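You operate a simulated robot arm through the tools that you are given. There is no shell and no other tool. Be economical: measure what you need, move in short steps, check, and stop when the job is done.

Carry out the task below with a simulated robot arm. There is one attempt and no reset: what you move stays moved.

JOB
Tighten the belt until the meter reads 20 Hz and lock the lever.
Fine: free the orange lever first, lock it after; pluck the belt to read; switch the meter off again. Where these are worked on the way, their far stop is far enough and under half their travel is too little: orange lever.

It is judged by the outcome, as a careful person would: the job done as asked, and still so three seconds after it is handed in. It fails if anything else is knocked over, pushed out of place, dropped, spilled or broken.

ROBOT AND FRAMES
A 6-joint arm with a fingered hand, fixed in place. Base frame: the origin is at the foot of the arm, x ahead of it, y to its left, z up. Readings come in mm, rad, newtons and seconds.
With the tool pointing down near the work surface it reaches from about 220 to 480 mm from the base axis. Its first joint turns from -2.897 to 2.897 rad. Payload 2.3 kg.
Tool frame: the origin (TCP) lies between the finger pads and is the grasp point; the fingertips stand 22 mm ahead of it; z points along the fingers, y is the line along which they close. Largest opening 112 mm; the body of the gripper starts 60 mm behind the TCP. The gripper is a hand of 3 fingers: y runs from the thumb to the fingers, the wrist lies at [0, 0, -218] in the tool frame, and closing takes about 1.5 s.
Orientation is that of the tool frame in the base frame, as a unit quaternion [x, y, z, w]. With the fingers straight down and closing along the base's y, the tool's x points along the base's -x, its y along +y and its z along -z.

CONTROLS
- The arm moves only by the tool servo_tool. Its argument "plan" is a list of rows, each an object (a shift or turn left out is 0, a gripper value left out holds the last) with "linear": the shift along the tool's x, y, z in mm, a list of three; "turn": the turn, a rotation vector about the tool's x, y, z in rad, a list of three. In form: [{"linear": [tx, ty, tz], "turn": [ax, ay, az]}, ...]. A call has 1 to 20 rows; each row shifts and turns the commanded pose from where the row before left it, along the tool's axes as they then stand. "hand" is the closure in counts, from 0 (fully open) to 255 (shut), set as the call begins (left out, the last holds). Each row takes 0.2 s and may step no farther than 50 mm and 0.15 rad from the row before; otherwise, or with a gripper value out of range, the whole call is refused. A pose out of reach is approached as far as the arm can. The call stops where the force on the tool passes 70 N (or 10 N more than at its start, if that is more) or the arm is blocked; 0.2 s more then pass. Each finger travels about 72 mm/s and halts on what it meets, pressing with about 30 N; the grip force reading is that of the motor and also rises with nothing between the fingers. The clock runs only during rows and for 0.2 s after the last one: add rows that do not move to give the fingers time. The reply holds the time, the measured pose of the TCP, the force on the tool along the base axes, the opening and the grip force, in the units named above and with some noise, with the torque about the TCP (base axes, N m) and any sound that the robot's microphone picked up, and new pictures: "show" is both (left out), scene, wrist or none.
- Cameras (640 x 400 px; columns grow to the right, rows downward): "scene" is fixed at [403.5, 498.5, 1525]; the picture's right is [-0.87, 0.50, 0.00], its down [0.40, 0.70, -0.59] and it looks along [-0.30, -0.51, -0.80] (base axes); focal length 317 px, centre (320, 200). "wrist" rides on the gripper at [66, 3, -80] in the tool frame; the picture's right is [-0.05, 1.00, 0.00], its down [-0.77, -0.04, -0.64] and it looks along [-0.64, -0.03, 0.77] (tool axes); focal length 275 px, centre (320, 200). There is no depth. A picture from a camera that has moved, and an enlarged one, comes with that camera's place and axes in the base frame and with its lens.
- lift_body(by): slides the trunk up (or, below 0, down) by that many mm; the arm rides with it, the base frame stays. It gives what a move gives, with no picture.
- set_grasp(shape): the hand has 3 fingers and takes this shape, open, in about a second: jaw (thumb against the fingers, like two jaws); tri (thumb and two fingers); tip (a fingertip pinch); poke (one finger out to press); point (the index stretched); flat (the hand flat); cup (the hand cupped); fist (a fist). The gripper value then closes the fingers along that shape, each until it touches; the sizes above hold for jaw. It gives what a move gives, with no picture.
- zoom(camera, box): a new picture of the part [left, top, right, bottom] of that camera's present view, enlarged. The clock stands still meanwhile.
- hand_in(): hands the job in; it is judged then, once.

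Go step by step. Nothing tells you positions but the pictures and the camera data: compare them with the known pose of the tool, close in by small moves and look again before you grip or let go. The budget is 120 turns and 200 pictures, counting those below and the enlarged ones. Unless the task says otherwise, let go and move clear before handing in, and close with one line.

The tools are called after "Request:" as a command line: name --argument value ..., lists and objects as JSON in quotes. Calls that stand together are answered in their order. servo_tool: Moves the arm, as the interface text tells. Its arguments: {"type":"object","properties":{"plan":{"type":"array"},"hand":{"type":"number"},"show":{"type":"string","enum":["both","scene","wrist","none"]}},"required":["plan"]} The other tools are called the same way: lift_body (by) slides the trunk up or down; set_grasp (shape) gives the hand a shape; zoom (camera, box) takes an enlarged picture of a part of a camera's view; hand_in () hands the job in.

At the start:

```text
t: 0.0
position: [247.8, 205.8, 1146.6]
tcp_rot: [0.002, 1.0, 0.001, 0.0]
force: [0.1, -0.1, -0.5]
ft_torque: [-0.04, 0.03, 0.01]
finger_gap: 111.7
grip_force: 0.1
shape: jaw
trunk travel left (down, up): [-525.0, 65.0]
```

scene: 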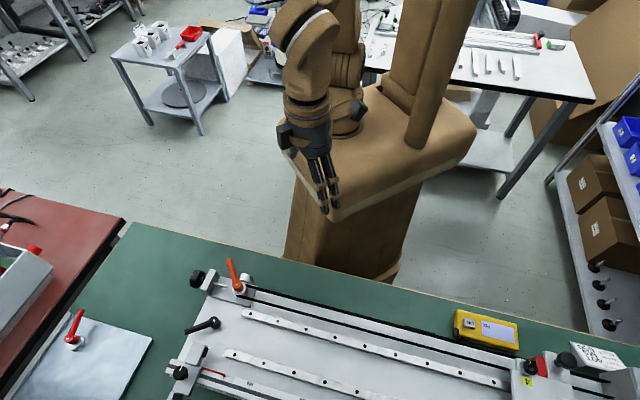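
wrist: 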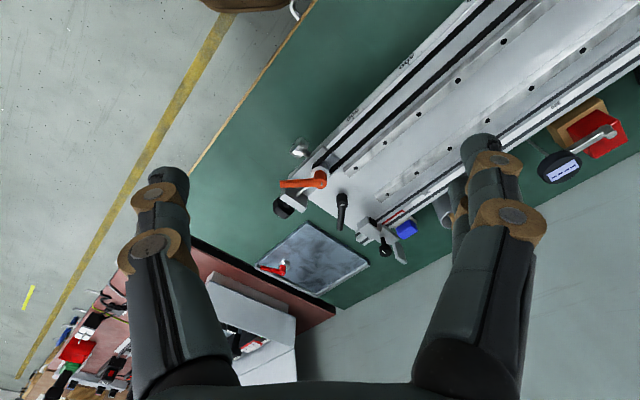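

I see a bench with a linear belt rig, an orange lever near a tension end, a yellow meter, and another red lever on a plate. I'll zoom in for detail first.

Request:
zoom --camera "scene" --box '[160, 240, 400, 400]'

Request:
zoom --camera "scene" --box '[400, 240, 640, 400]'

Request:
zoom --camera "wrist" --box '[240, 100, 480, 300]'

```text
2.50 times, centred on (280, 320) of scene
camera zoom: at [403.5, 498.5, 1525.0], right [-0.87, 0.5, 0.0], down [0.4, 0.7, -0.59], along [-0.3, -0.51, -0.8], focal length 793 px, centre (420, -100)
```

zoom: 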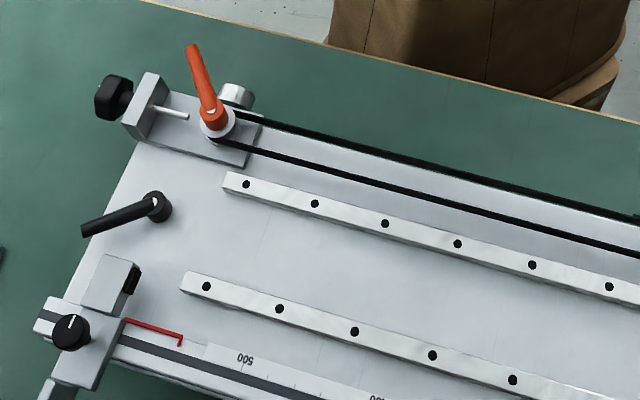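

```text
2.50 times, centred on (520, 320) of scene
camera zoom: at [403.5, 498.5, 1525.0], right [-0.87, 0.5, 0.0], down [0.4, 0.7, -0.59], along [-0.3, -0.51, -0.8], focal length 793 px, centre (-180, -100)
```

zoom: 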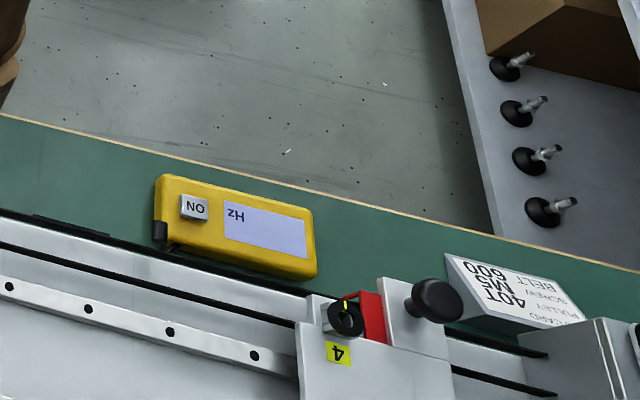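

```text
2.00 times, centred on (360, 200) of wrist
camera zoom: at [180.9, 209.5, 1226.9], right [0.05, 1.0, 0.0], down [0.77, -0.04, 0.64], along [0.64, -0.03, -0.77], focal length 551 px, centre (240, 200)
```

zoom: 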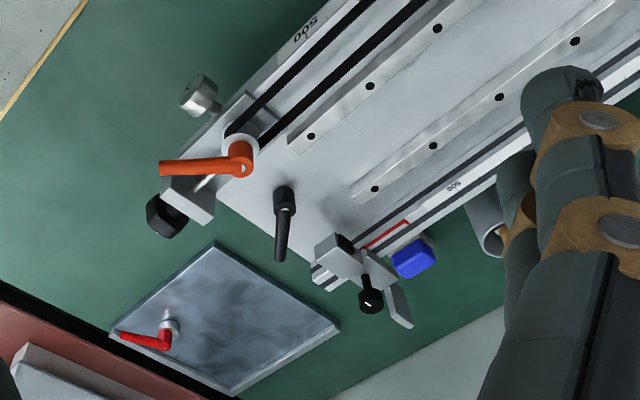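

The rig runs diagonally from about (430,198) to (170,450), z≈870; tension knob and orange lever are at the near-x end. I'll lower the trunk for a closer look.

Request:
lift_body --by -150

Request:
servo_tool --plan '[{"linear": [0, 0, 0]}]'

Request:
zoom --camera "wrist" --box '[160, 0, 480, 200]'

```text
t: 1.8
position: [247.0, 205.9, 996.5]
tcp_rot: [0.001, 1.0, 0.0, 0.0]
force: [-0.2, 0.0, 0.4]
ft_torque: [0.01, -0.03, -0.04]
finger_gap: 111.9
grip_force: 0.0
shape: jaw
trunk travel left (down, up): [-375.0, 215.0]
```

```text
t: 2.1
position: [247.2, 206.0, 996.3]
tcp_rot: [0.001, 1.0, 0.0, 0.001]
force: [-0.7, 0.5, 0.6]
ft_torque: [-0.04, 0.0, 0.02]
finger_gap: 111.8
grip_force: 0.1
shape: jaw
trunk travel left (down, up): [-375.0, 215.0]
camera wrist: at [180.9, 209.5, 1076.9], right [0.05, 1.0, 0.0], down [0.77, -0.04, 0.64], along [0.64, -0.03, -0.77], focal length 275 px, centre (320, 200)
```

scene: 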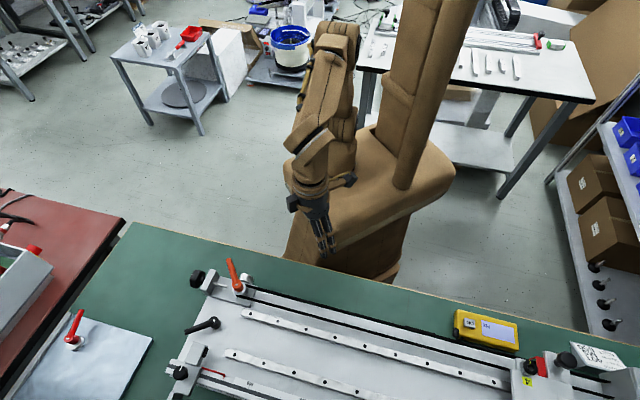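
wrist: 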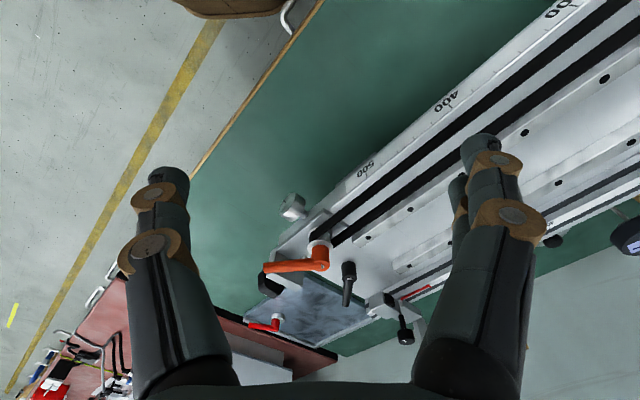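

```text
2.00 times, centred on (320, 100) of wrist
camera zoom: at [180.9, 209.5, 1076.9], right [0.05, 1.0, 0.0], down [0.77, -0.04, 0.64], along [0.64, -0.03, -0.77], focal length 551 px, centre (320, 400)
```

zoom: 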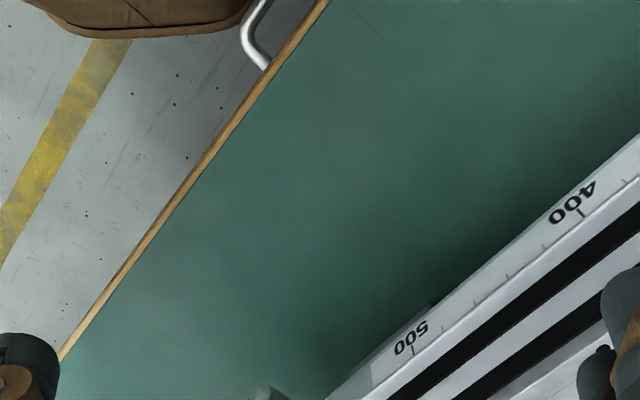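

Closer look at the tensioner.

Request:
servo_tool --plan '[{"linear": [-30, 0, 5]}, {"linear": [-30, 0, 10]}, {"linear": [-30, 0, 10]}, {"linear": [-10, 0, 5]}]' --show "none"

Request:
zoom --camera "wrist" --box '[160, 100, 480, 300]'

Request:
zoom --camera "scene" --box '[180, 240, 280, 310]'

```text
t: 3.1
position: [346.4, 205.2, 966.9]
tcp_rot: [0.001, 1.0, 0.0, 0.001]
force: [0.1, 0.1, 0.2]
ft_torque: [-0.03, 0.01, -0.01]
finger_gap: 112.0
grip_force: 0.2
shape: jaw
trunk travel left (down, up): [-375.0, 215.0]
```

```text
2.00 times, centred on (320, 200) of wrist
camera zoom: at [280.0, 208.7, 1047.4], right [0.05, 1.0, 0.0], down [0.77, -0.04, 0.64], along [0.64, -0.03, -0.77], focal length 551 px, centre (320, 200)
```

zoom: 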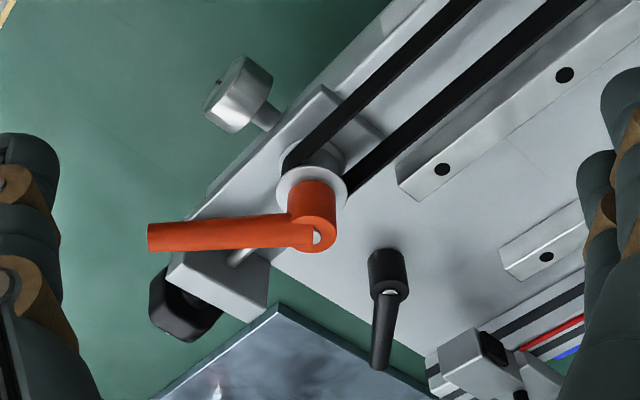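

```text
5.71 times, centred on (230, 275) of scene
camera zoom: at [403.5, 498.5, 1525.0], right [-0.87, 0.5, 0.0], down [0.4, 0.7, -0.59], along [-0.3, -0.51, -0.8], focal length 1813 px, centre (834, -229)
```

zoom: 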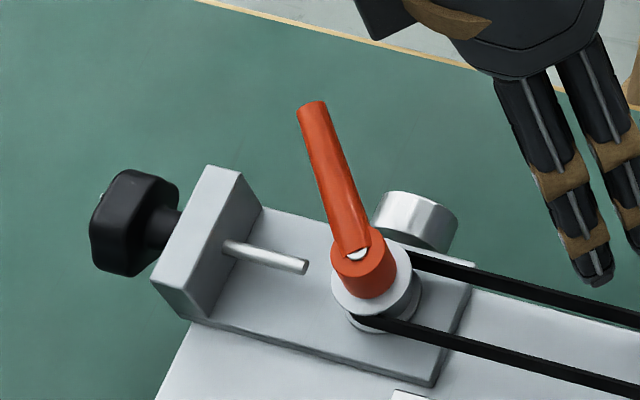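

Request:
zoom --camera "wrist" --box '[220, 110, 340, 185]'

Request:
zoom --camera "scene" --box '[500, 330, 640, 400]'

Request:
zoom --camera "scene" --box '[440, 300, 540, 360]'

```text
5.33 times, centred on (280, 148) of wrist
camera zoom: at [280.0, 208.7, 1047.4], right [0.05, 1.0, 0.0], down [0.77, -0.04, 0.64], along [0.64, -0.03, -0.77], focal length 1468 px, centre (533, 480)
```

zoom: 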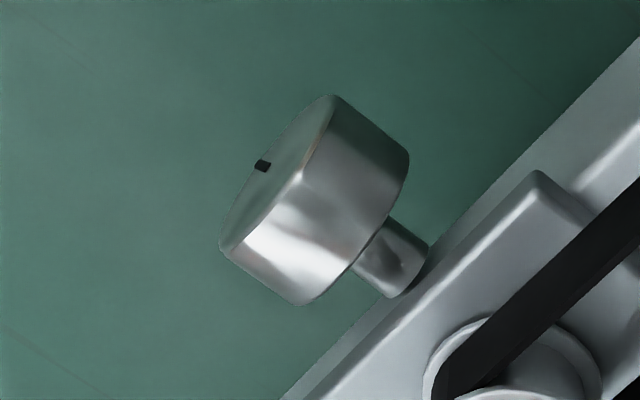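

```text
4.57 times, centred on (570, 365) of scene
camera zoom: at [403.5, 498.5, 1525.0], right [-0.87, 0.5, 0.0], down [0.4, 0.7, -0.59], along [-0.3, -0.51, -0.8], focal length 1450 px, centre (-823, -554)
```

zoom: 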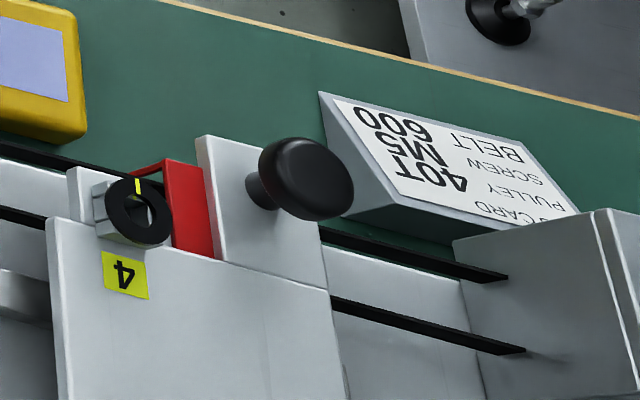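

```text
6.40 times, centred on (490, 330) of scene
camera zoom: at [403.5, 498.5, 1525.0], right [-0.87, 0.5, 0.0], down [0.4, 0.7, -0.59], along [-0.3, -0.51, -0.8], focal length 2030 px, centre (-768, -632)
```

zoom: 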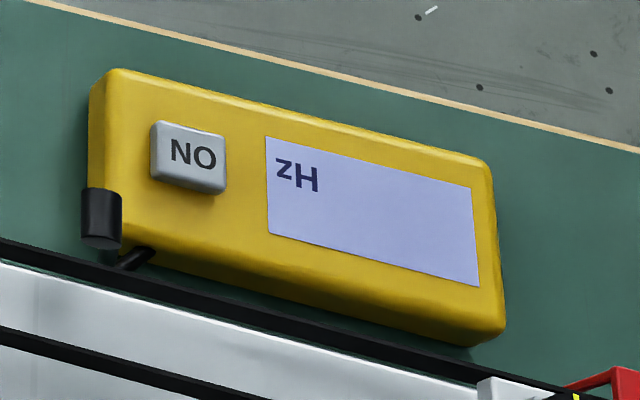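

I'll swing over to view the meter, turning the wrist to look radially outward.

Request:
servo_tool --plan '[{"linear": [31.8, 17.5, 0], "turn": [0, 0, -0.15]}, {"linear": [28.8, 22.05, 0], "turn": [0, 0, -0.15]}, {"linear": [25.2, 26.1, 0], "turn": [0, 0, -0.15]}, {"linear": [21, 29.6, 0], "turn": [0, 0, -0.15]}, {"linear": [16.4, 32.4, 0], "turn": [0, 0, -0.15]}, {"linear": [11.3, 34.5, 0], "turn": [0, 0, -0.15]}, {"linear": [6.1, 35.8, 0], "turn": [0, 0, -0.15]}, {"linear": [0.6, 36.3, 0], "turn": [0, 0, -0.15]}, {"linear": [-4.8, 36, 0], "turn": [0, 0, -0.15]}, {"linear": [-10.1, 34.9, 0], "turn": [0, 0, -0.15]}]' --show "wrist"

Request:
set_grasp --shape "poke"

Request:
servo_tool --plan '[{"linear": [0, 0, 0]}]'

```text
t: 5.3
position: [29.0, 383.1, 968.3]
tcp_rot: [-0.681, 0.732, 0.0, 0.0]
force: [0.5, -1.1, 0.0]
ft_torque: [0.03, -0.02, 0.03]
finger_gap: 111.7
grip_force: 0.1
shape: jaw
trunk travel left (down, up): [-375.0, 215.0]
camera wrist: at [21.4, 318.6, 1048.0], right [-0.99, 0.12, 0.0], down [0.09, 0.77, 0.64], along [0.07, 0.63, -0.77], focal length 275 px, centre (320, 200)
```

wrist: 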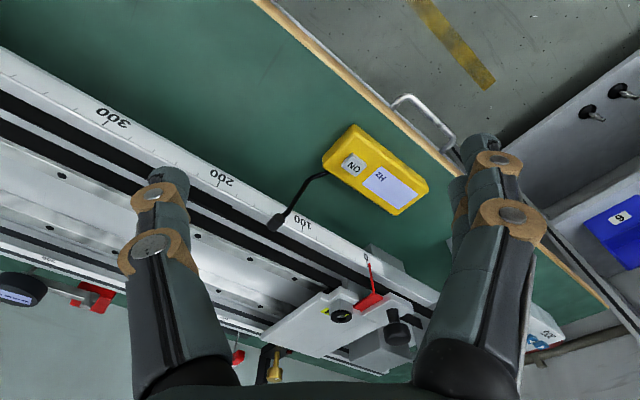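

```text
t: 6.2
position: [30.8, 381.8, 967.1]
tcp_rot: [-0.681, 0.732, 0.0, 0.0]
force: [-0.1, -0.6, 0.4]
ft_torque: [-0.04, 0.04, 0.02]
finger_gap: 0.2
grip_force: 0.1
shape: poke
trunk travel left (down, up): [-375.0, 215.0]
```

```text
t: 6.7
position: [30.5, 382.6, 967.5]
tcp_rot: [-0.681, 0.733, 0.0, 0.0]
force: [0.4, 0.5, 0.6]
ft_torque: [0.04, 0.02, -0.01]
finger_gap: 0.0
grip_force: 0.0
shape: poke
trunk travel left (down, up): [-375.0, 215.0]
camera wrist: at [22.1, 318.1, 1048.0], right [-0.99, 0.12, 0.0], down [0.09, 0.77, 0.64], along [0.08, 0.63, -0.77], focal length 275 px, centre (320, 200)
```

scene: 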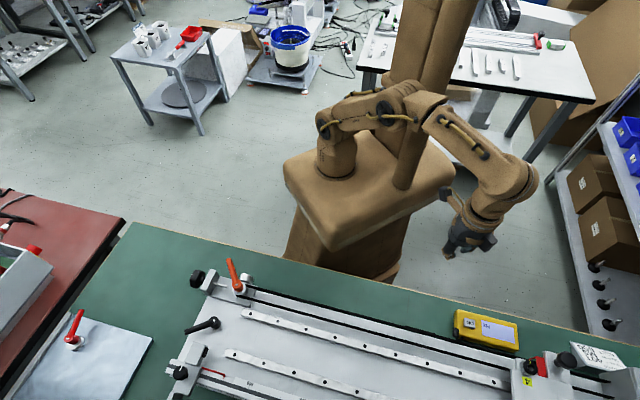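
wrist: 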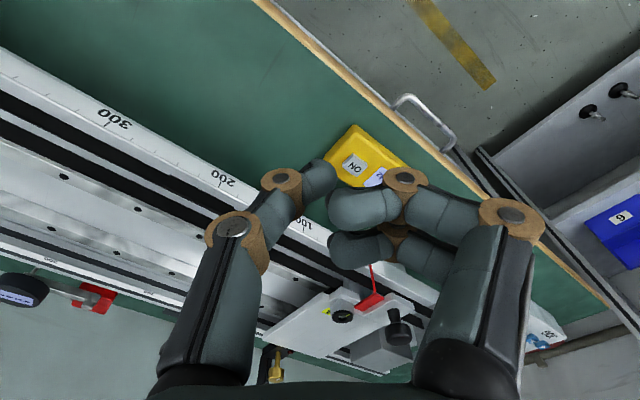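

Meter button triangulates to about (-2,497,770), belt at z≈855. Checking the poke shape's fingertip.

Request:
zoom --camera "scene" --box '[420, 180, 540, 270]'

Request:
zoom --camera "wrist" --box '[240, 100, 480, 250]'

```text
4.44 times, centred on (480, 225) of scene
camera zoom: at [403.5, 498.5, 1525.0], right [-0.87, 0.5, 0.0], down [0.4, 0.7, -0.59], along [-0.3, -0.51, -0.8], focal length 1410 px, centre (-391, 89)
```

zoom: 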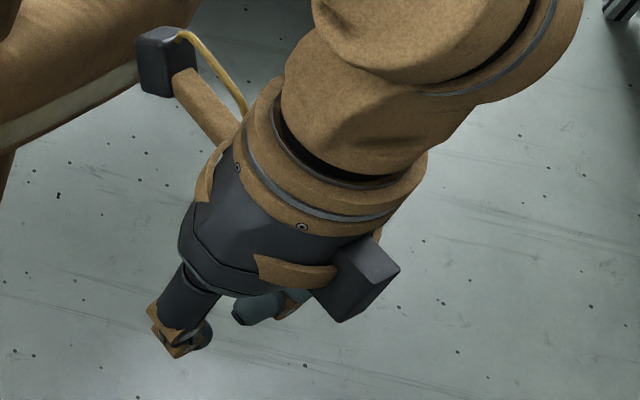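

```text
2.67 times, centred on (360, 175) of wrist
camera zoom: at [22.1, 318.1, 1048.0], right [-0.99, 0.12, 0.0], down [0.09, 0.77, 0.64], along [0.08, 0.63, -0.77], focal length 734 px, centre (213, 267)
```

zoom: 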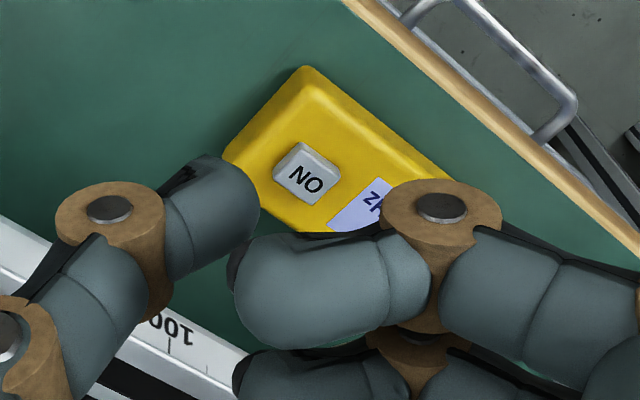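

Request:
servo_tool --plan '[{"linear": [-32, 13, 0]}, {"linear": [-33, 13, 20]}, {"linear": [-32, 13, 30]}, {"linear": [0, 0, 30]}, {"linear": [0, 0, 0]}]'

Request:
zoom --camera "wrist" --box '[240, 100, 480, 250]'

Request:
zoom --camera "scene" --box '[420, 240, 560, 360]'

```text
t: 7.8
position: [-8.1, 426.0, 879.6]
tcp_rot: [-0.681, 0.733, 0.0, 0.0]
force: [-0.1, 0.4, -0.6]
ft_torque: [0.03, 0.01, -0.03]
finger_gap: 0.1
grip_force: 0.1
shape: poke
out of reach, approached as far as the arm can: row 1, 2, 3
trunk travel left (down, up): [-375.0, 215.0]
camera wrist: at [-16.9, 360.6, 960.5], right [-0.99, 0.12, 0.0], down [0.09, 0.77, 0.64], along [0.08, 0.63, -0.77], focal length 275 px, centre (320, 200)
```

scene: 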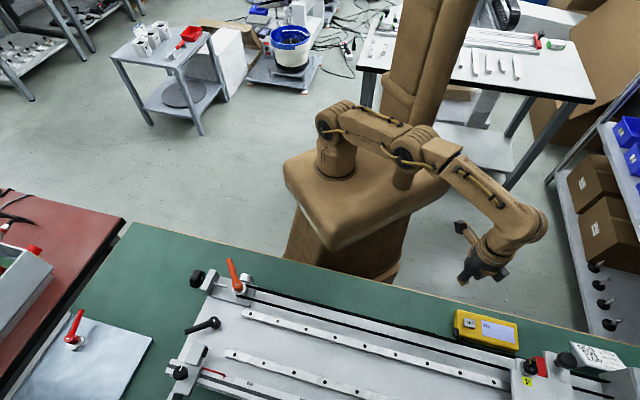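
wrist: 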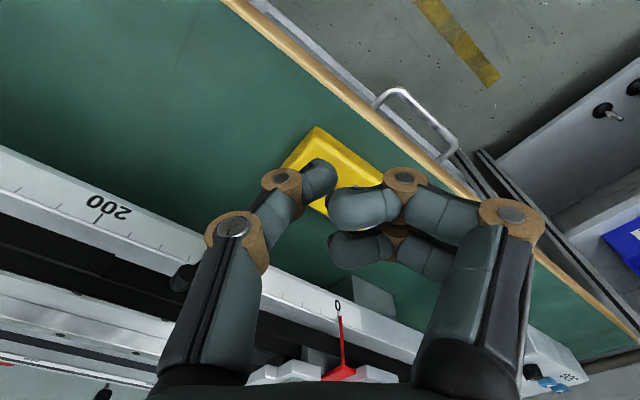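

```text
2.67 times, centred on (360, 175) of wrist
camera zoom: at [-16.9, 360.6, 960.5], right [-0.99, 0.12, 0.0], down [0.09, 0.77, 0.64], along [0.08, 0.63, -0.77], focal length 734 px, centre (213, 267)
```

zoom: 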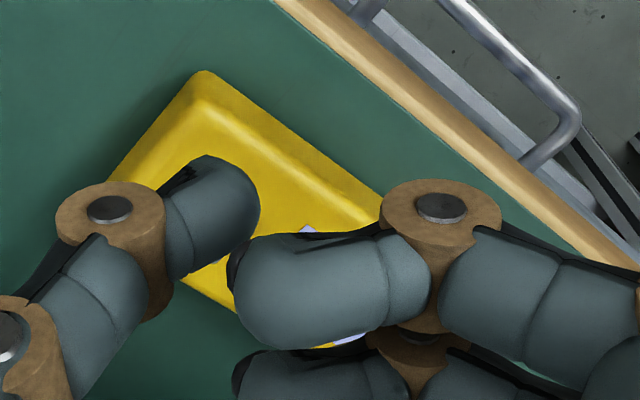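

```text
3.33 times, centred on (490, 300) of scene
camera zoom: at [403.5, 498.5, 1525.0], right [-0.87, 0.5, 0.0], down [0.4, 0.7, -0.59], along [-0.3, -0.51, -0.8], focal length 1058 px, centre (-247, -133)
```

zoom: 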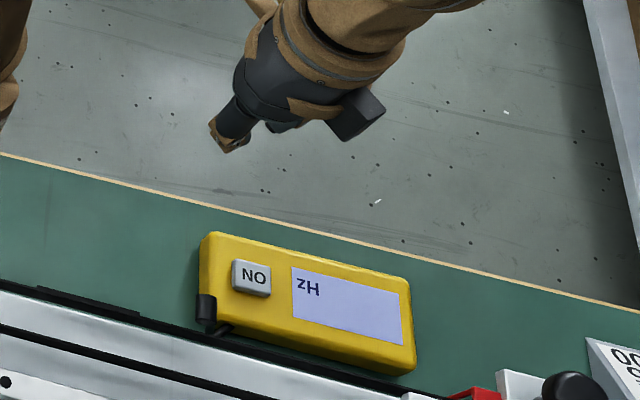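

Reach is limited with the hand vertical, so I'll tilt the fingers outward and see where the TCP settles.

Request:
servo_tool --plan '[{"turn": [0, -0.12, 0]}, {"turn": [0, -0.12, 0]}, {"turn": [0, -0.11, 0]}, {"linear": [0, 0, 0]}]' --show "none"

```text
t: 8.8
position: [-7.5, 425.5, 880.4]
tcp_rot: [-0.67, 0.721, 0.119, 0.128]
force: [0.2, 0.0, -1.1]
ft_torque: [-0.04, -0.01, -0.03]
finger_gap: 0.0
grip_force: 0.2
shape: poke
trunk travel left (down, up): [-375.0, 215.0]
```

Request:
servo_tool --plan '[{"linear": [-16, -1, 20]}, {"linear": [-15, -1.3, 22]}, {"linear": [0, 0, 20]}, {"linear": [0, 0, 10]}, {"linear": [0, 0, 0]}]'

Request:
zoom --camera "wrist" --box '[240, 100, 480, 250]'

Request:
zoom --camera "scene" --box '[420, 240, 560, 360]'

```text
t: 10.1
position: [-2.0, 480.1, 823.0]
tcp_rot: [-0.67, 0.721, 0.119, 0.128]
force: [0.0, -0.3, 0.2]
ft_torque: [-0.01, 0.0, 0.0]
finger_gap: 0.1
grip_force: 0.0
shape: poke
trunk travel left (down, up): [-375.0, 215.0]
camera wrist: at [-12.5, 391.8, 875.5], right [-0.99, 0.12, 0.02], down [0.07, 0.5, 0.86], along [0.09, 0.86, -0.51], focal length 275 px, centre (320, 200)
```

scene: 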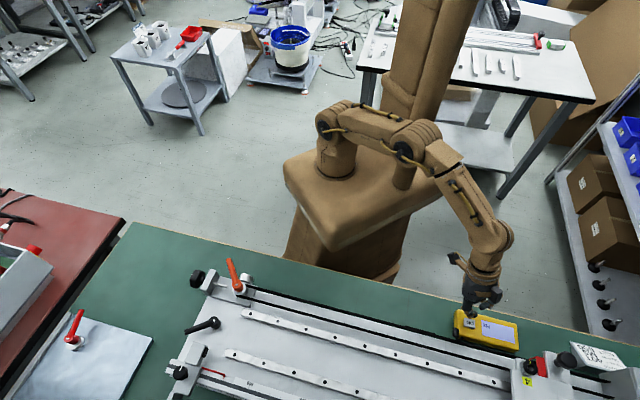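
wrist: 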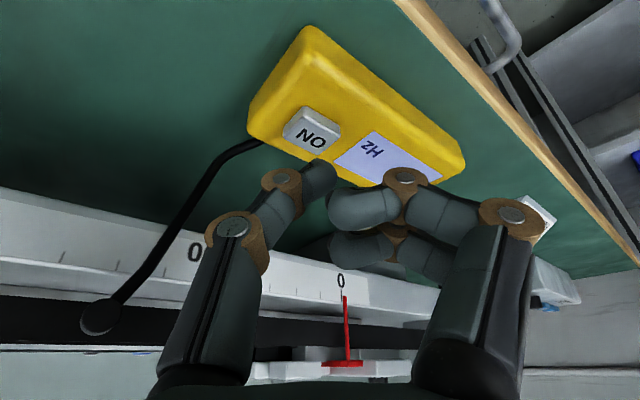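

```text
2.67 times, centred on (360, 175) of wrist
camera zoom: at [-12.5, 391.8, 875.5], right [-0.99, 0.12, 0.02], down [0.07, 0.5, 0.86], along [0.09, 0.86, -0.51], focal length 734 px, centre (213, 267)
```

zoom: 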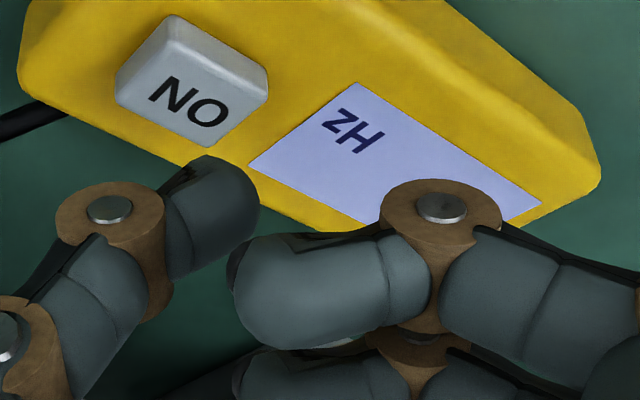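

```text
3.33 times, centred on (490, 300) of scene
camera zoom: at [403.5, 498.5, 1525.0], right [-0.87, 0.5, 0.0], down [0.4, 0.7, -0.59], along [-0.3, -0.51, -0.8], focal length 1058 px, centre (-247, -133)
```

zoom: 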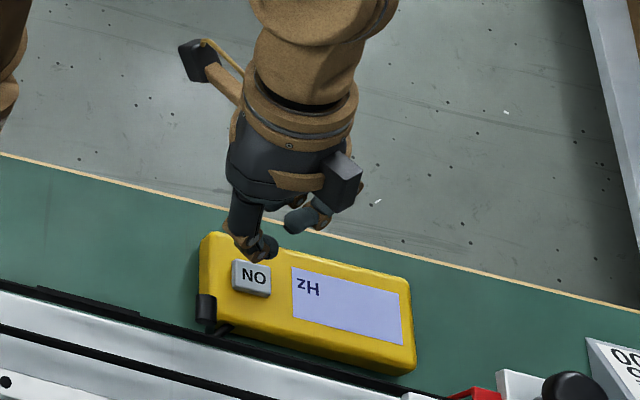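

Tip is aligned; pressing along the tool axis in small steps.

Request:
servo_tool --plan '[{"linear": [1, -1.8, 12]}, {"linear": [0, 0, 10]}, {"linear": [0, 0, 3]}, {"linear": [0, 0, 0]}]' --show "none"

Request:
zoom --camera "scene" --box '[440, 280, 540, 360]'

Request:
zoom --camera "wrist" --box '[240, 100, 400, 200]'

```text
t: 11.1
position: [-0.8, 488.6, 799.8]
tcp_rot: [-0.67, 0.722, 0.119, 0.128]
force: [0.7, -0.7, 0.5]
ft_torque: [-0.01, 0.01, 0.0]
finger_gap: 0.0
grip_force: 0.1
shape: poke
trunk travel left (down, up): [-375.0, 215.0]
```

```text
5.00 times, centred on (490, 320) of scene
camera zoom: at [403.5, 498.5, 1525.0], right [-0.87, 0.5, 0.0], down [0.4, 0.7, -0.59], along [-0.3, -0.51, -0.8], focal length 1586 px, centre (-530, -400)
```

zoom: 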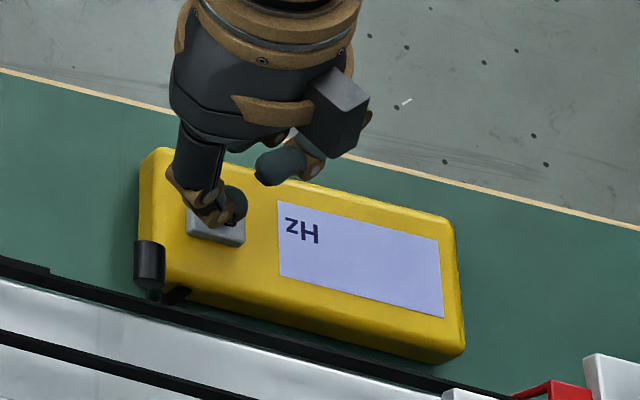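

```text
4.00 times, centred on (320, 150) of wrist
camera zoom: at [-10.8, 399.9, 852.2], right [-0.99, 0.12, 0.02], down [0.07, 0.5, 0.86], along [0.09, 0.86, -0.51], focal length 1101 px, centre (320, 400)
```

zoom: 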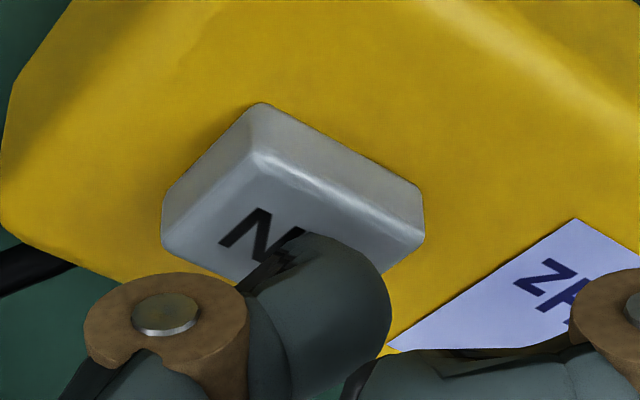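

Request:
servo_tool --plan '[{"linear": [-4, -4, 0]}, {"linear": [0, 0, 4]}, {"linear": [0, 0, 2]}, {"linear": [0, 0, 0]}]' --show "none"

Request:
zoom --camera "scene" --box '[440, 280, 540, 360]'

Request:
zoom --camera "wrist" --box '[240, 100, 400, 200]'

```text
t: 12.1
position: [4.3, 493.6, 795.5]
tcp_rot: [-0.67, 0.721, 0.12, 0.129]
force: [-0.1, -1.7, 6.9]
ft_torque: [0.0, 0.08, 0.03]
finger_gap: 0.0
grip_force: 0.0
shape: poke
trunk travel left (down, up): [-375.0, 215.0]
heard: click
```

```text
5.00 times, centred on (490, 320) of scene
camera zoom: at [403.5, 498.5, 1525.0], right [-0.87, 0.5, 0.0], down [0.4, 0.7, -0.59], along [-0.3, -0.51, -0.8], focal length 1586 px, centre (-530, -400)
```

zoom: 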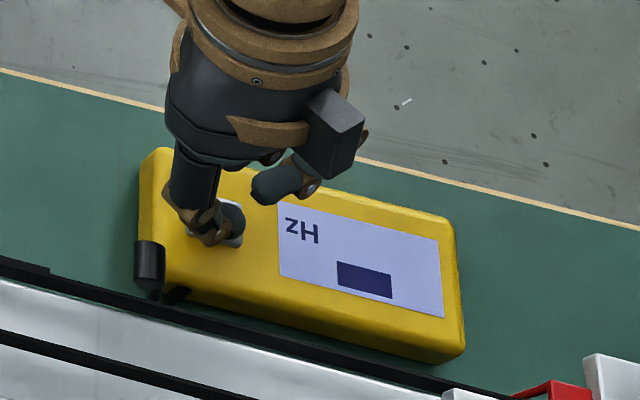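

```text
4.00 times, centred on (320, 150) of wrist
camera zoom: at [-5.3, 404.7, 848.1], right [-0.99, 0.12, 0.02], down [0.07, 0.5, 0.86], along [0.09, 0.86, -0.51], focal length 1101 px, centre (320, 400)
```

zoom: 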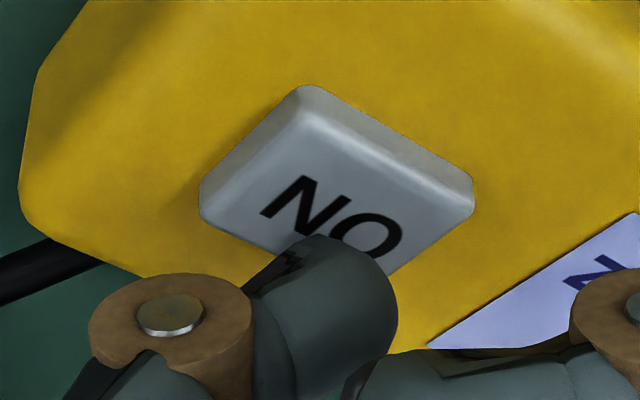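

Meter is on. Now retract and swing to the belt mid-section to pluck for a baseline.

Request:
servo_tool --plan '[{"linear": [0, 0, -40]}, {"linear": [0, 0, -40]}, {"linear": [0, 0, -40]}, {"turn": [0, 0.12, 0]}, {"turn": [0, 0.12, 0]}, {"turn": [0, 0.11, 0]}, {"linear": [18.2, -30.7, -6], "turn": [0, 0, 0.143]}, {"linear": [13.6, -33, -6], "turn": [0, 0, 0.143]}, {"linear": [8.8, -34.6, -6], "turn": [0, 0, 0.143]}, {"linear": [3.8, -35.5, -6], "turn": [0, 0, 0.143]}, {"linear": [-1.3, -35.7, -6], "turn": [0, 0, 0.143]}, {"linear": [-6.3, -35.1, -6]}, {"linear": [-6.3, -35.1, 0]}, {"linear": [-6.3, -35.1, 0]}, {"turn": [0, -0.12, 0]}, {"turn": [0, -0.12, 0]}, {"turn": [0, -0.11, 0]}]'

Request:
zoom --camera "scene" --box '[440, 280, 540, 360]'

```text
t: 15.7
position: [239.6, 261.6, 947.0]
tcp_rot: [-0.376, 0.91, 0.068, 0.162]
force: [-0.4, 0.0, 0.4]
ft_torque: [0.0, 0.04, -0.01]
finger_gap: 0.1
grip_force: 0.0
shape: poke
out of reach, approached as far as the arm can: row 6
trunk travel left (down, up): [-375.0, 215.0]
camera wrist: at [172.0, 200.3, 999.6], right [-0.67, 0.74, 0.02], down [0.38, 0.33, 0.86], along [0.63, 0.59, -0.51], focal length 275 px, centre (320, 200)
```

scene: 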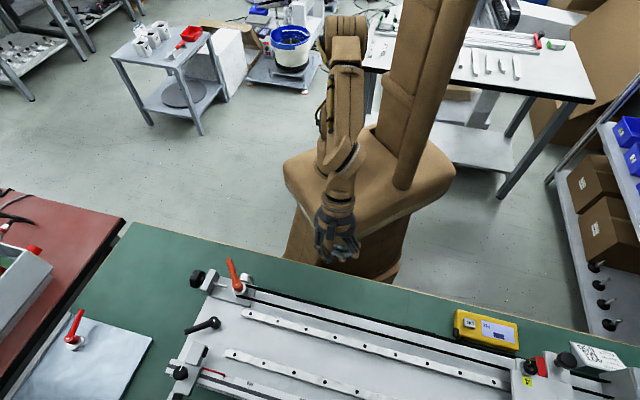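
wrist: 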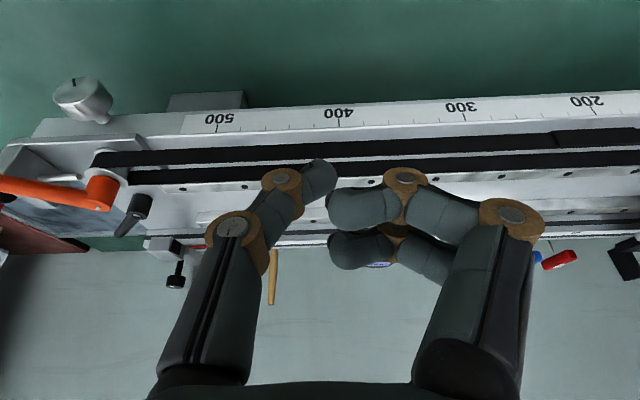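

```text
5.00 times, centred on (490, 320) of scene
camera zoom: at [403.5, 498.5, 1525.0], right [-0.87, 0.5, 0.0], down [0.4, 0.7, -0.59], along [-0.3, -0.51, -0.8], focal length 1586 px, centre (-530, -400)
```

zoom: 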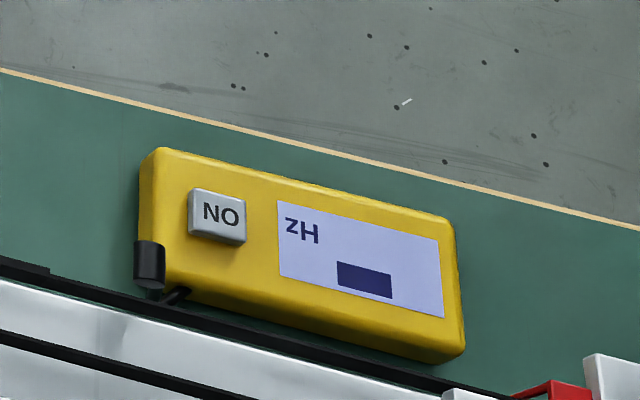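

Request:
zoom --camera "wrist" --box '[0, 50, 240, 250]'

Request:
zoom --camera "wrist" --box '[200, 80, 400, 200]'

```text
2.00 times, centred on (120, 150) of wrist
camera zoom: at [172.0, 200.3, 999.6], right [-0.67, 0.74, 0.02], down [0.38, 0.33, 0.86], along [0.63, 0.59, -0.51], focal length 551 px, centre (720, 300)
```

zoom: 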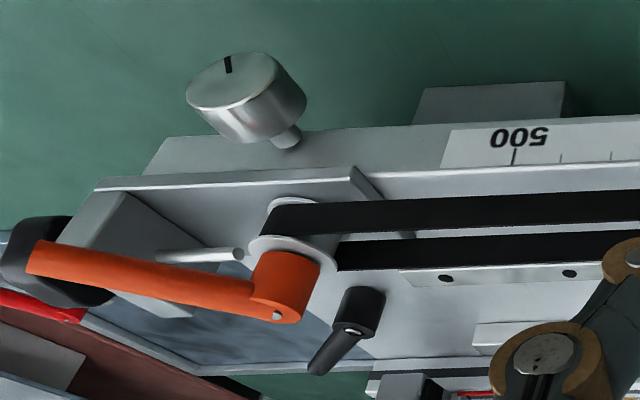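

```text
3.20 times, centred on (300, 140) of wrist
camera zoom: at [172.0, 200.3, 999.6], right [-0.67, 0.74, 0.02], down [0.38, 0.33, 0.86], along [0.63, 0.59, -0.51], focal length 881 px, centre (384, 392)
```

zoom: 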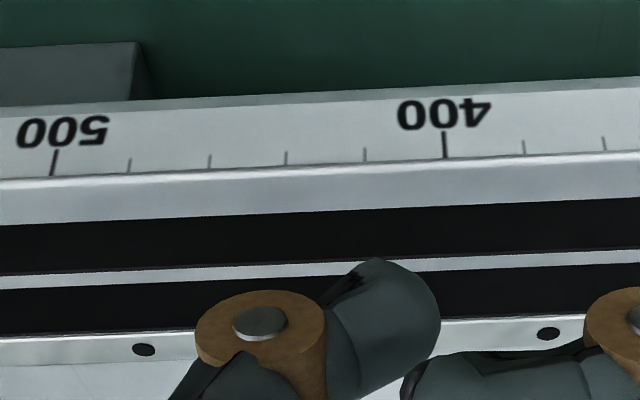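

Belt near run estimated at n≈428 mm from base along the rail normal, z≈860. Bringing the thumb tip beside it.

Request:
servo_tool --plan '[{"linear": [-5, 0, 20]}, {"linear": [-5, 0, 20]}, {"linear": [-5, 0, 20]}, {"linear": [-5, 0, 17]}, {"linear": [0, 0, 0]}]' --show "none"

Request:
zoom --camera "wrist" --box '[220, 80, 420, 205]'

Request:
zoom --camera "scene" --box '[280, 240, 400, 320]'

```text
t: 16.9
position: [271.8, 292.5, 881.6]
tcp_rot: [-0.377, 0.91, 0.067, 0.161]
force: [0.0, 0.2, 0.2]
ft_torque: [0.0, 0.0, 0.02]
finger_gap: 0.0
grip_force: 0.0
shape: poke
trunk travel left (down, up): [-375.0, 215.0]
```

```text
3.20 times, centred on (320, 142) of wrist
camera zoom: at [205.1, 233.3, 934.7], right [-0.67, 0.74, 0.02], down [0.38, 0.33, 0.86], along [0.63, 0.59, -0.51], focal length 881 px, centre (320, 384)
```

zoom: 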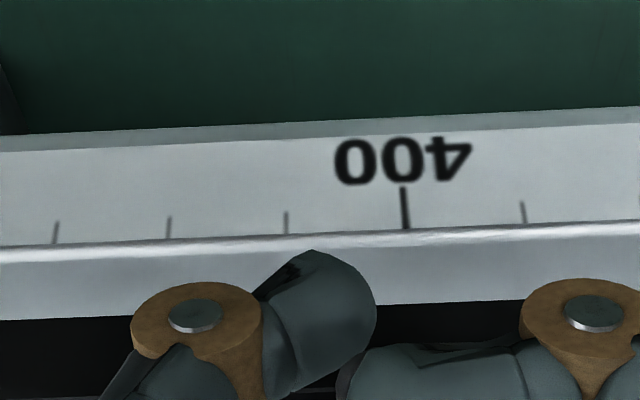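

```text
5.00 times, centred on (340, 280) of scene
camera zoom: at [403.5, 498.5, 1525.0], right [-0.87, 0.5, 0.0], down [0.4, 0.7, -0.59], along [-0.3, -0.51, -0.8], focal length 1586 px, centre (220, -200)
```

zoom: 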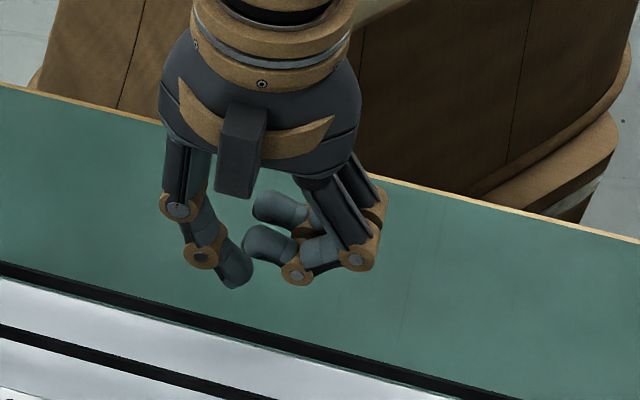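

Request:
servo_tool --plan '[{"linear": [-9.4, 0, 3.4]}, {"linear": [-3.8, 0, 1.4]}, {"linear": [-3.8, 0, 1.4]}, {"linear": [0, 0, 0]}]' --show "none"

Request:
zoom --camera "scene" --box '[280, 240, 400, 320]'

```text
t: 17.9
position: [283.6, 306.4, 881.7]
tcp_rot: [-0.377, 0.91, 0.067, 0.161]
force: [-0.1, 0.9, -0.5]
ft_torque: [-0.01, 0.0, 0.01]
finger_gap: 0.1
grip_force: 0.1
shape: poke
trunk travel left (down, up): [-375.0, 215.0]
```

```text
5.00 times, centred on (340, 280) of scene
camera zoom: at [403.5, 498.5, 1525.0], right [-0.87, 0.5, 0.0], down [0.4, 0.7, -0.59], along [-0.3, -0.51, -0.8], focal length 1586 px, centre (220, -200)
```

zoom: 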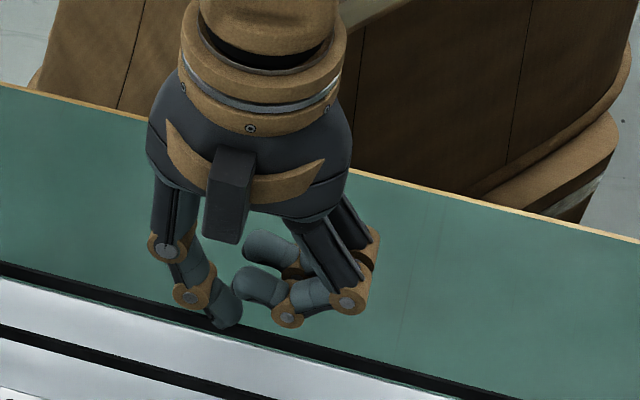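

Request:
servo_tool --plan '[{"linear": [-3.8, 0, 1.4]}, {"linear": [-2.8, 0, 1]}, {"linear": [0, 0, 0]}]' --show "none"

Request:
zoom --camera "scene" --box '[280, 240, 400, 320]'

```text
t: 18.6
position: [288.5, 310.3, 880.8]
tcp_rot: [-0.376, 0.91, 0.067, 0.162]
force: [-0.3, -0.7, -0.3]
ft_torque: [-0.02, 0.01, 0.02]
finger_gap: 0.1
grip_force: 0.0
shape: poke
trunk travel left (down, up): [-375.0, 215.0]
```

```text
5.00 times, centred on (340, 280) of scene
camera zoom: at [403.5, 498.5, 1525.0], right [-0.87, 0.5, 0.0], down [0.4, 0.7, -0.59], along [-0.3, -0.51, -0.8], focal length 1586 px, centre (220, -200)
```

zoom: 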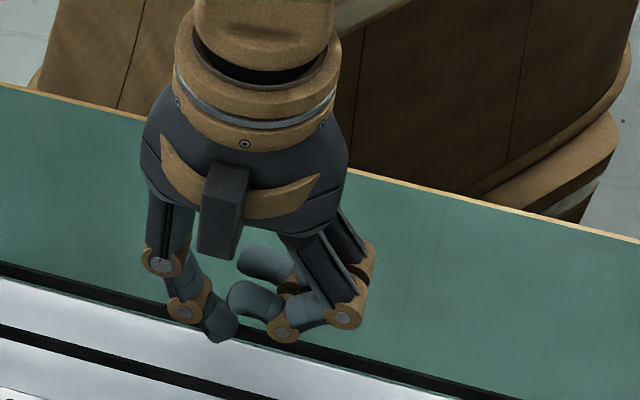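

Request:
servo_tool --plan '[{"linear": [-2.8, 0, 1]}, {"linear": [-2.8, 0, 1]}, {"linear": [0, 0, 0]}]' --show "none"

Request:
zoom --camera "wrist" --box '[220, 80, 420, 205]'

```text
t: 19.4
position: [292.7, 314.8, 881.3]
tcp_rot: [-0.375, 0.91, 0.066, 0.161]
force: [-0.4, 0.6, -1.6]
ft_torque: [-0.03, -0.01, -0.03]
finger_gap: 0.2
grip_force: 0.0
shape: poke
trunk travel left (down, up): [-375.0, 215.0]
```

```text
3.20 times, centred on (320, 142) of wrist
camera zoom: at [226.0, 253.5, 934.6], right [-0.67, 0.74, 0.02], down [0.38, 0.33, 0.86], along [0.63, 0.59, -0.51], focal length 881 px, centre (320, 384)
```

zoom: 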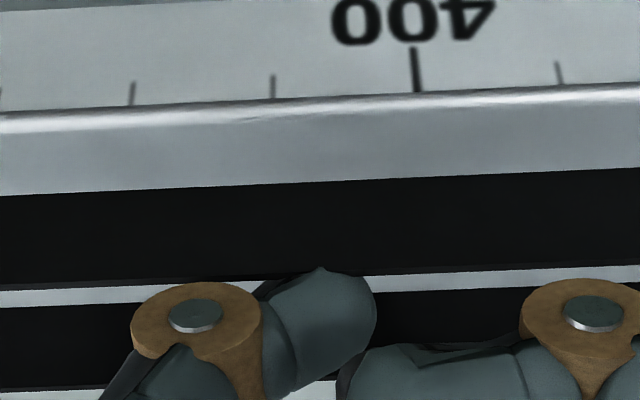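

Request:
zoom --camera "scene" --box '[300, 285, 350, 320]'

Request:
zoom --camera "wrist" --box '[280, 130, 360, 180]'

```text
11.43 times, centred on (325, 302) of scene
camera zoom: at [403.5, 498.5, 1525.0], right [-0.87, 0.5, 0.0], down [0.4, 0.7, -0.59], along [-0.3, -0.51, -0.8], focal length 3626 px, centre (263, -971)
```

zoom: 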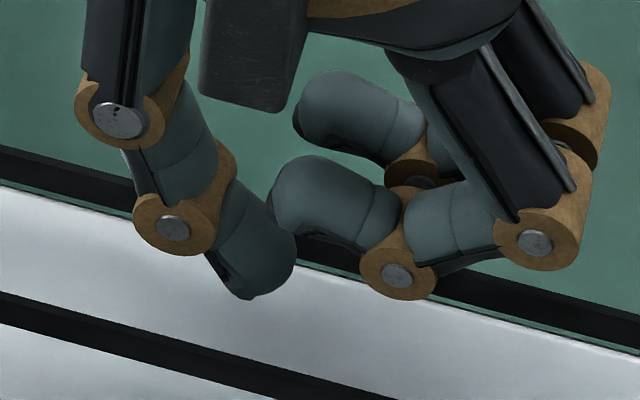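

```text
8.00 times, centred on (320, 155) of wrist
camera zoom: at [226.0, 253.5, 934.6], right [-0.67, 0.74, 0.02], down [0.38, 0.33, 0.86], along [0.63, 0.59, -0.51], focal length 2202 px, centre (320, 560)
```

zoom: 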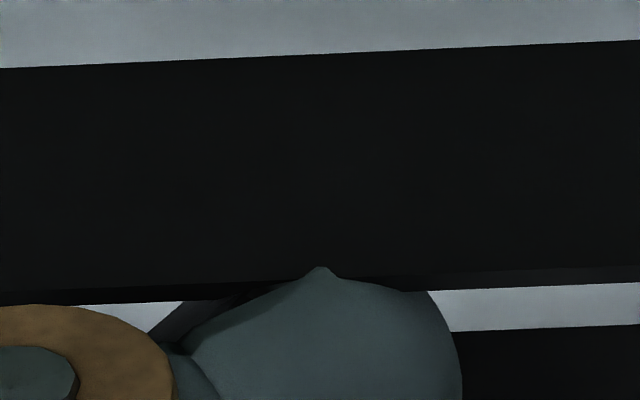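

Request:
zoom --camera "scene" --box '[440, 280, 540, 360]'

```text
5.00 times, centred on (490, 320) of scene
camera zoom: at [403.5, 498.5, 1525.0], right [-0.87, 0.5, 0.0], down [0.4, 0.7, -0.59], along [-0.3, -0.51, -0.8], focal length 1586 px, centre (-530, -400)
```

zoom: 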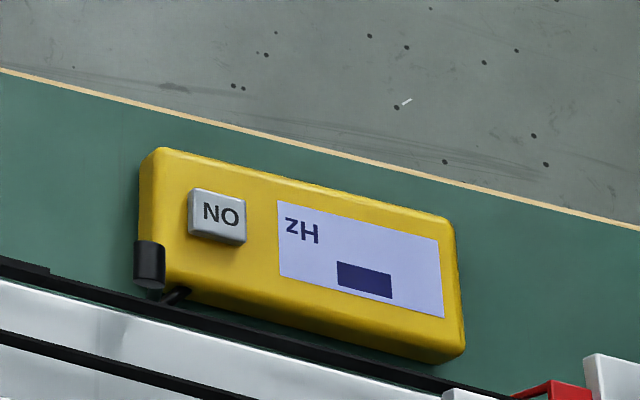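

The tip may be over the belt's top edge. I'll move straight down in small steps to feel for it.

Request:
servo_tool --plan '[{"linear": [1, 0, 2.8]}, {"linear": [1, 0, 2.8]}, {"linear": [0, 0, 0]}]' --show "none"

Request:
zoom --camera "wrist" --box '[240, 110, 400, 210]'

Request:
zoom --camera "scene" --box '[290, 270, 370, 325]'

```text
t: 20.2
position: [292.1, 314.6, 875.9]
tcp_rot: [-0.376, 0.91, 0.067, 0.162]
force: [-1.0, -0.9, -0.3]
ft_torque: [0.04, 0.01, -0.03]
finger_gap: 0.0
grip_force: 0.1
shape: poke
trunk travel left (down, up): [-375.0, 215.0]
```

```text
4.00 times, centred on (320, 160) of wrist
camera zoom: at [225.9, 253.2, 929.1], right [-0.67, 0.74, 0.02], down [0.38, 0.33, 0.86], along [0.63, 0.59, -0.51], focal length 1101 px, centre (320, 360)
```

zoom: 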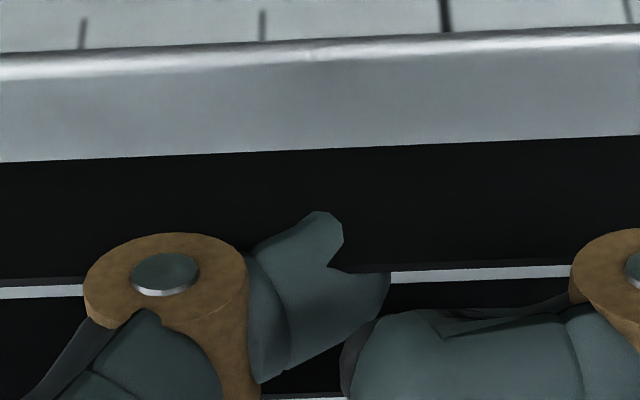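

```text
7.27 times, centred on (330, 298) of scene
camera zoom: at [403.5, 498.5, 1525.0], right [-0.87, 0.5, 0.0], down [0.4, 0.7, -0.59], along [-0.3, -0.51, -0.8], focal length 2307 px, centre (247, -509)
```

zoom: 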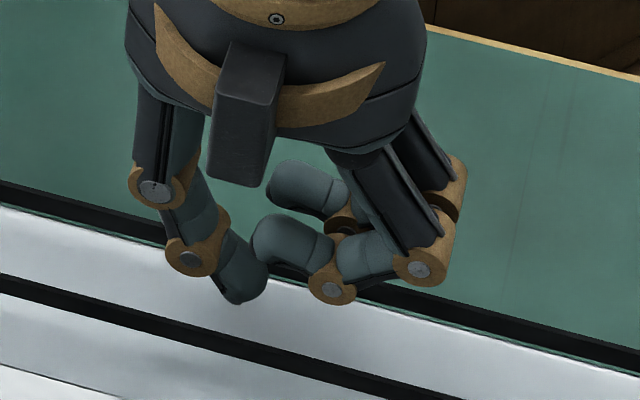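

The thumb now intersects the belt with almost no force, so the belt is very soft. Pull it out upward swiftly and read the meter.

Request:
servo_tool --plan '[{"linear": [-14, 0, -38]}, {"linear": [0, 0, 0]}]' --show "none"

Request:
zoom --camera "scene" --box '[440, 280, 540, 360]'

```text
t: 20.9
position: [292.0, 313.3, 917.7]
tcp_rot: [-0.376, 0.91, 0.066, 0.161]
force: [0.1, 0.8, 0.0]
ft_torque: [-0.03, 0.02, 0.03]
finger_gap: 0.0
grip_force: 0.0
shape: poke
trunk travel left (down, up): [-375.0, 215.0]
```

```text
5.00 times, centred on (490, 320) of scene
camera zoom: at [403.5, 498.5, 1525.0], right [-0.87, 0.5, 0.0], down [0.4, 0.7, -0.59], along [-0.3, -0.51, -0.8], focal length 1586 px, centre (-530, -400)
```

zoom: 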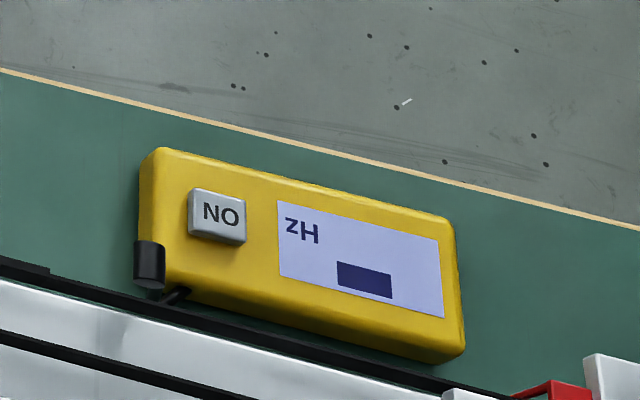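

Request:
servo_tool --plan '[{"linear": [-4, 0, 1.5]}, {"linear": [14, 0, 38]}, {"linear": [0, 0, 0]}, {"linear": [37.6, 0, -13.7]}, {"linear": [0, 0, 0]}, {"linear": [0, 0, 0]}]' --show "none"

Request:
zoom --camera "scene" --box '[440, 280, 540, 360]'

```text
t: 22.2
position: [267.1, 290.3, 877.7]
tcp_rot: [-0.376, 0.91, 0.067, 0.161]
force: [-0.5, -0.2, 0.1]
ft_torque: [-0.02, 0.02, 0.02]
finger_gap: 0.1
grip_force: 0.1
shape: poke
trunk travel left (down, up): [-375.0, 215.0]
```

```text
5.00 times, centred on (490, 320) of scene
camera zoom: at [403.5, 498.5, 1525.0], right [-0.87, 0.5, 0.0], down [0.4, 0.7, -0.59], along [-0.3, -0.51, -0.8], focal length 1586 px, centre (-530, -400)
```

zoom: 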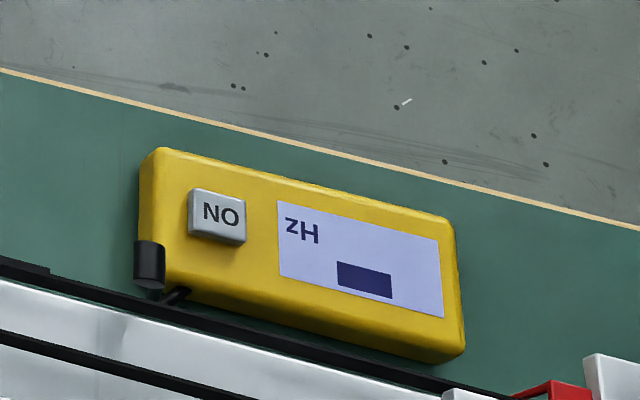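

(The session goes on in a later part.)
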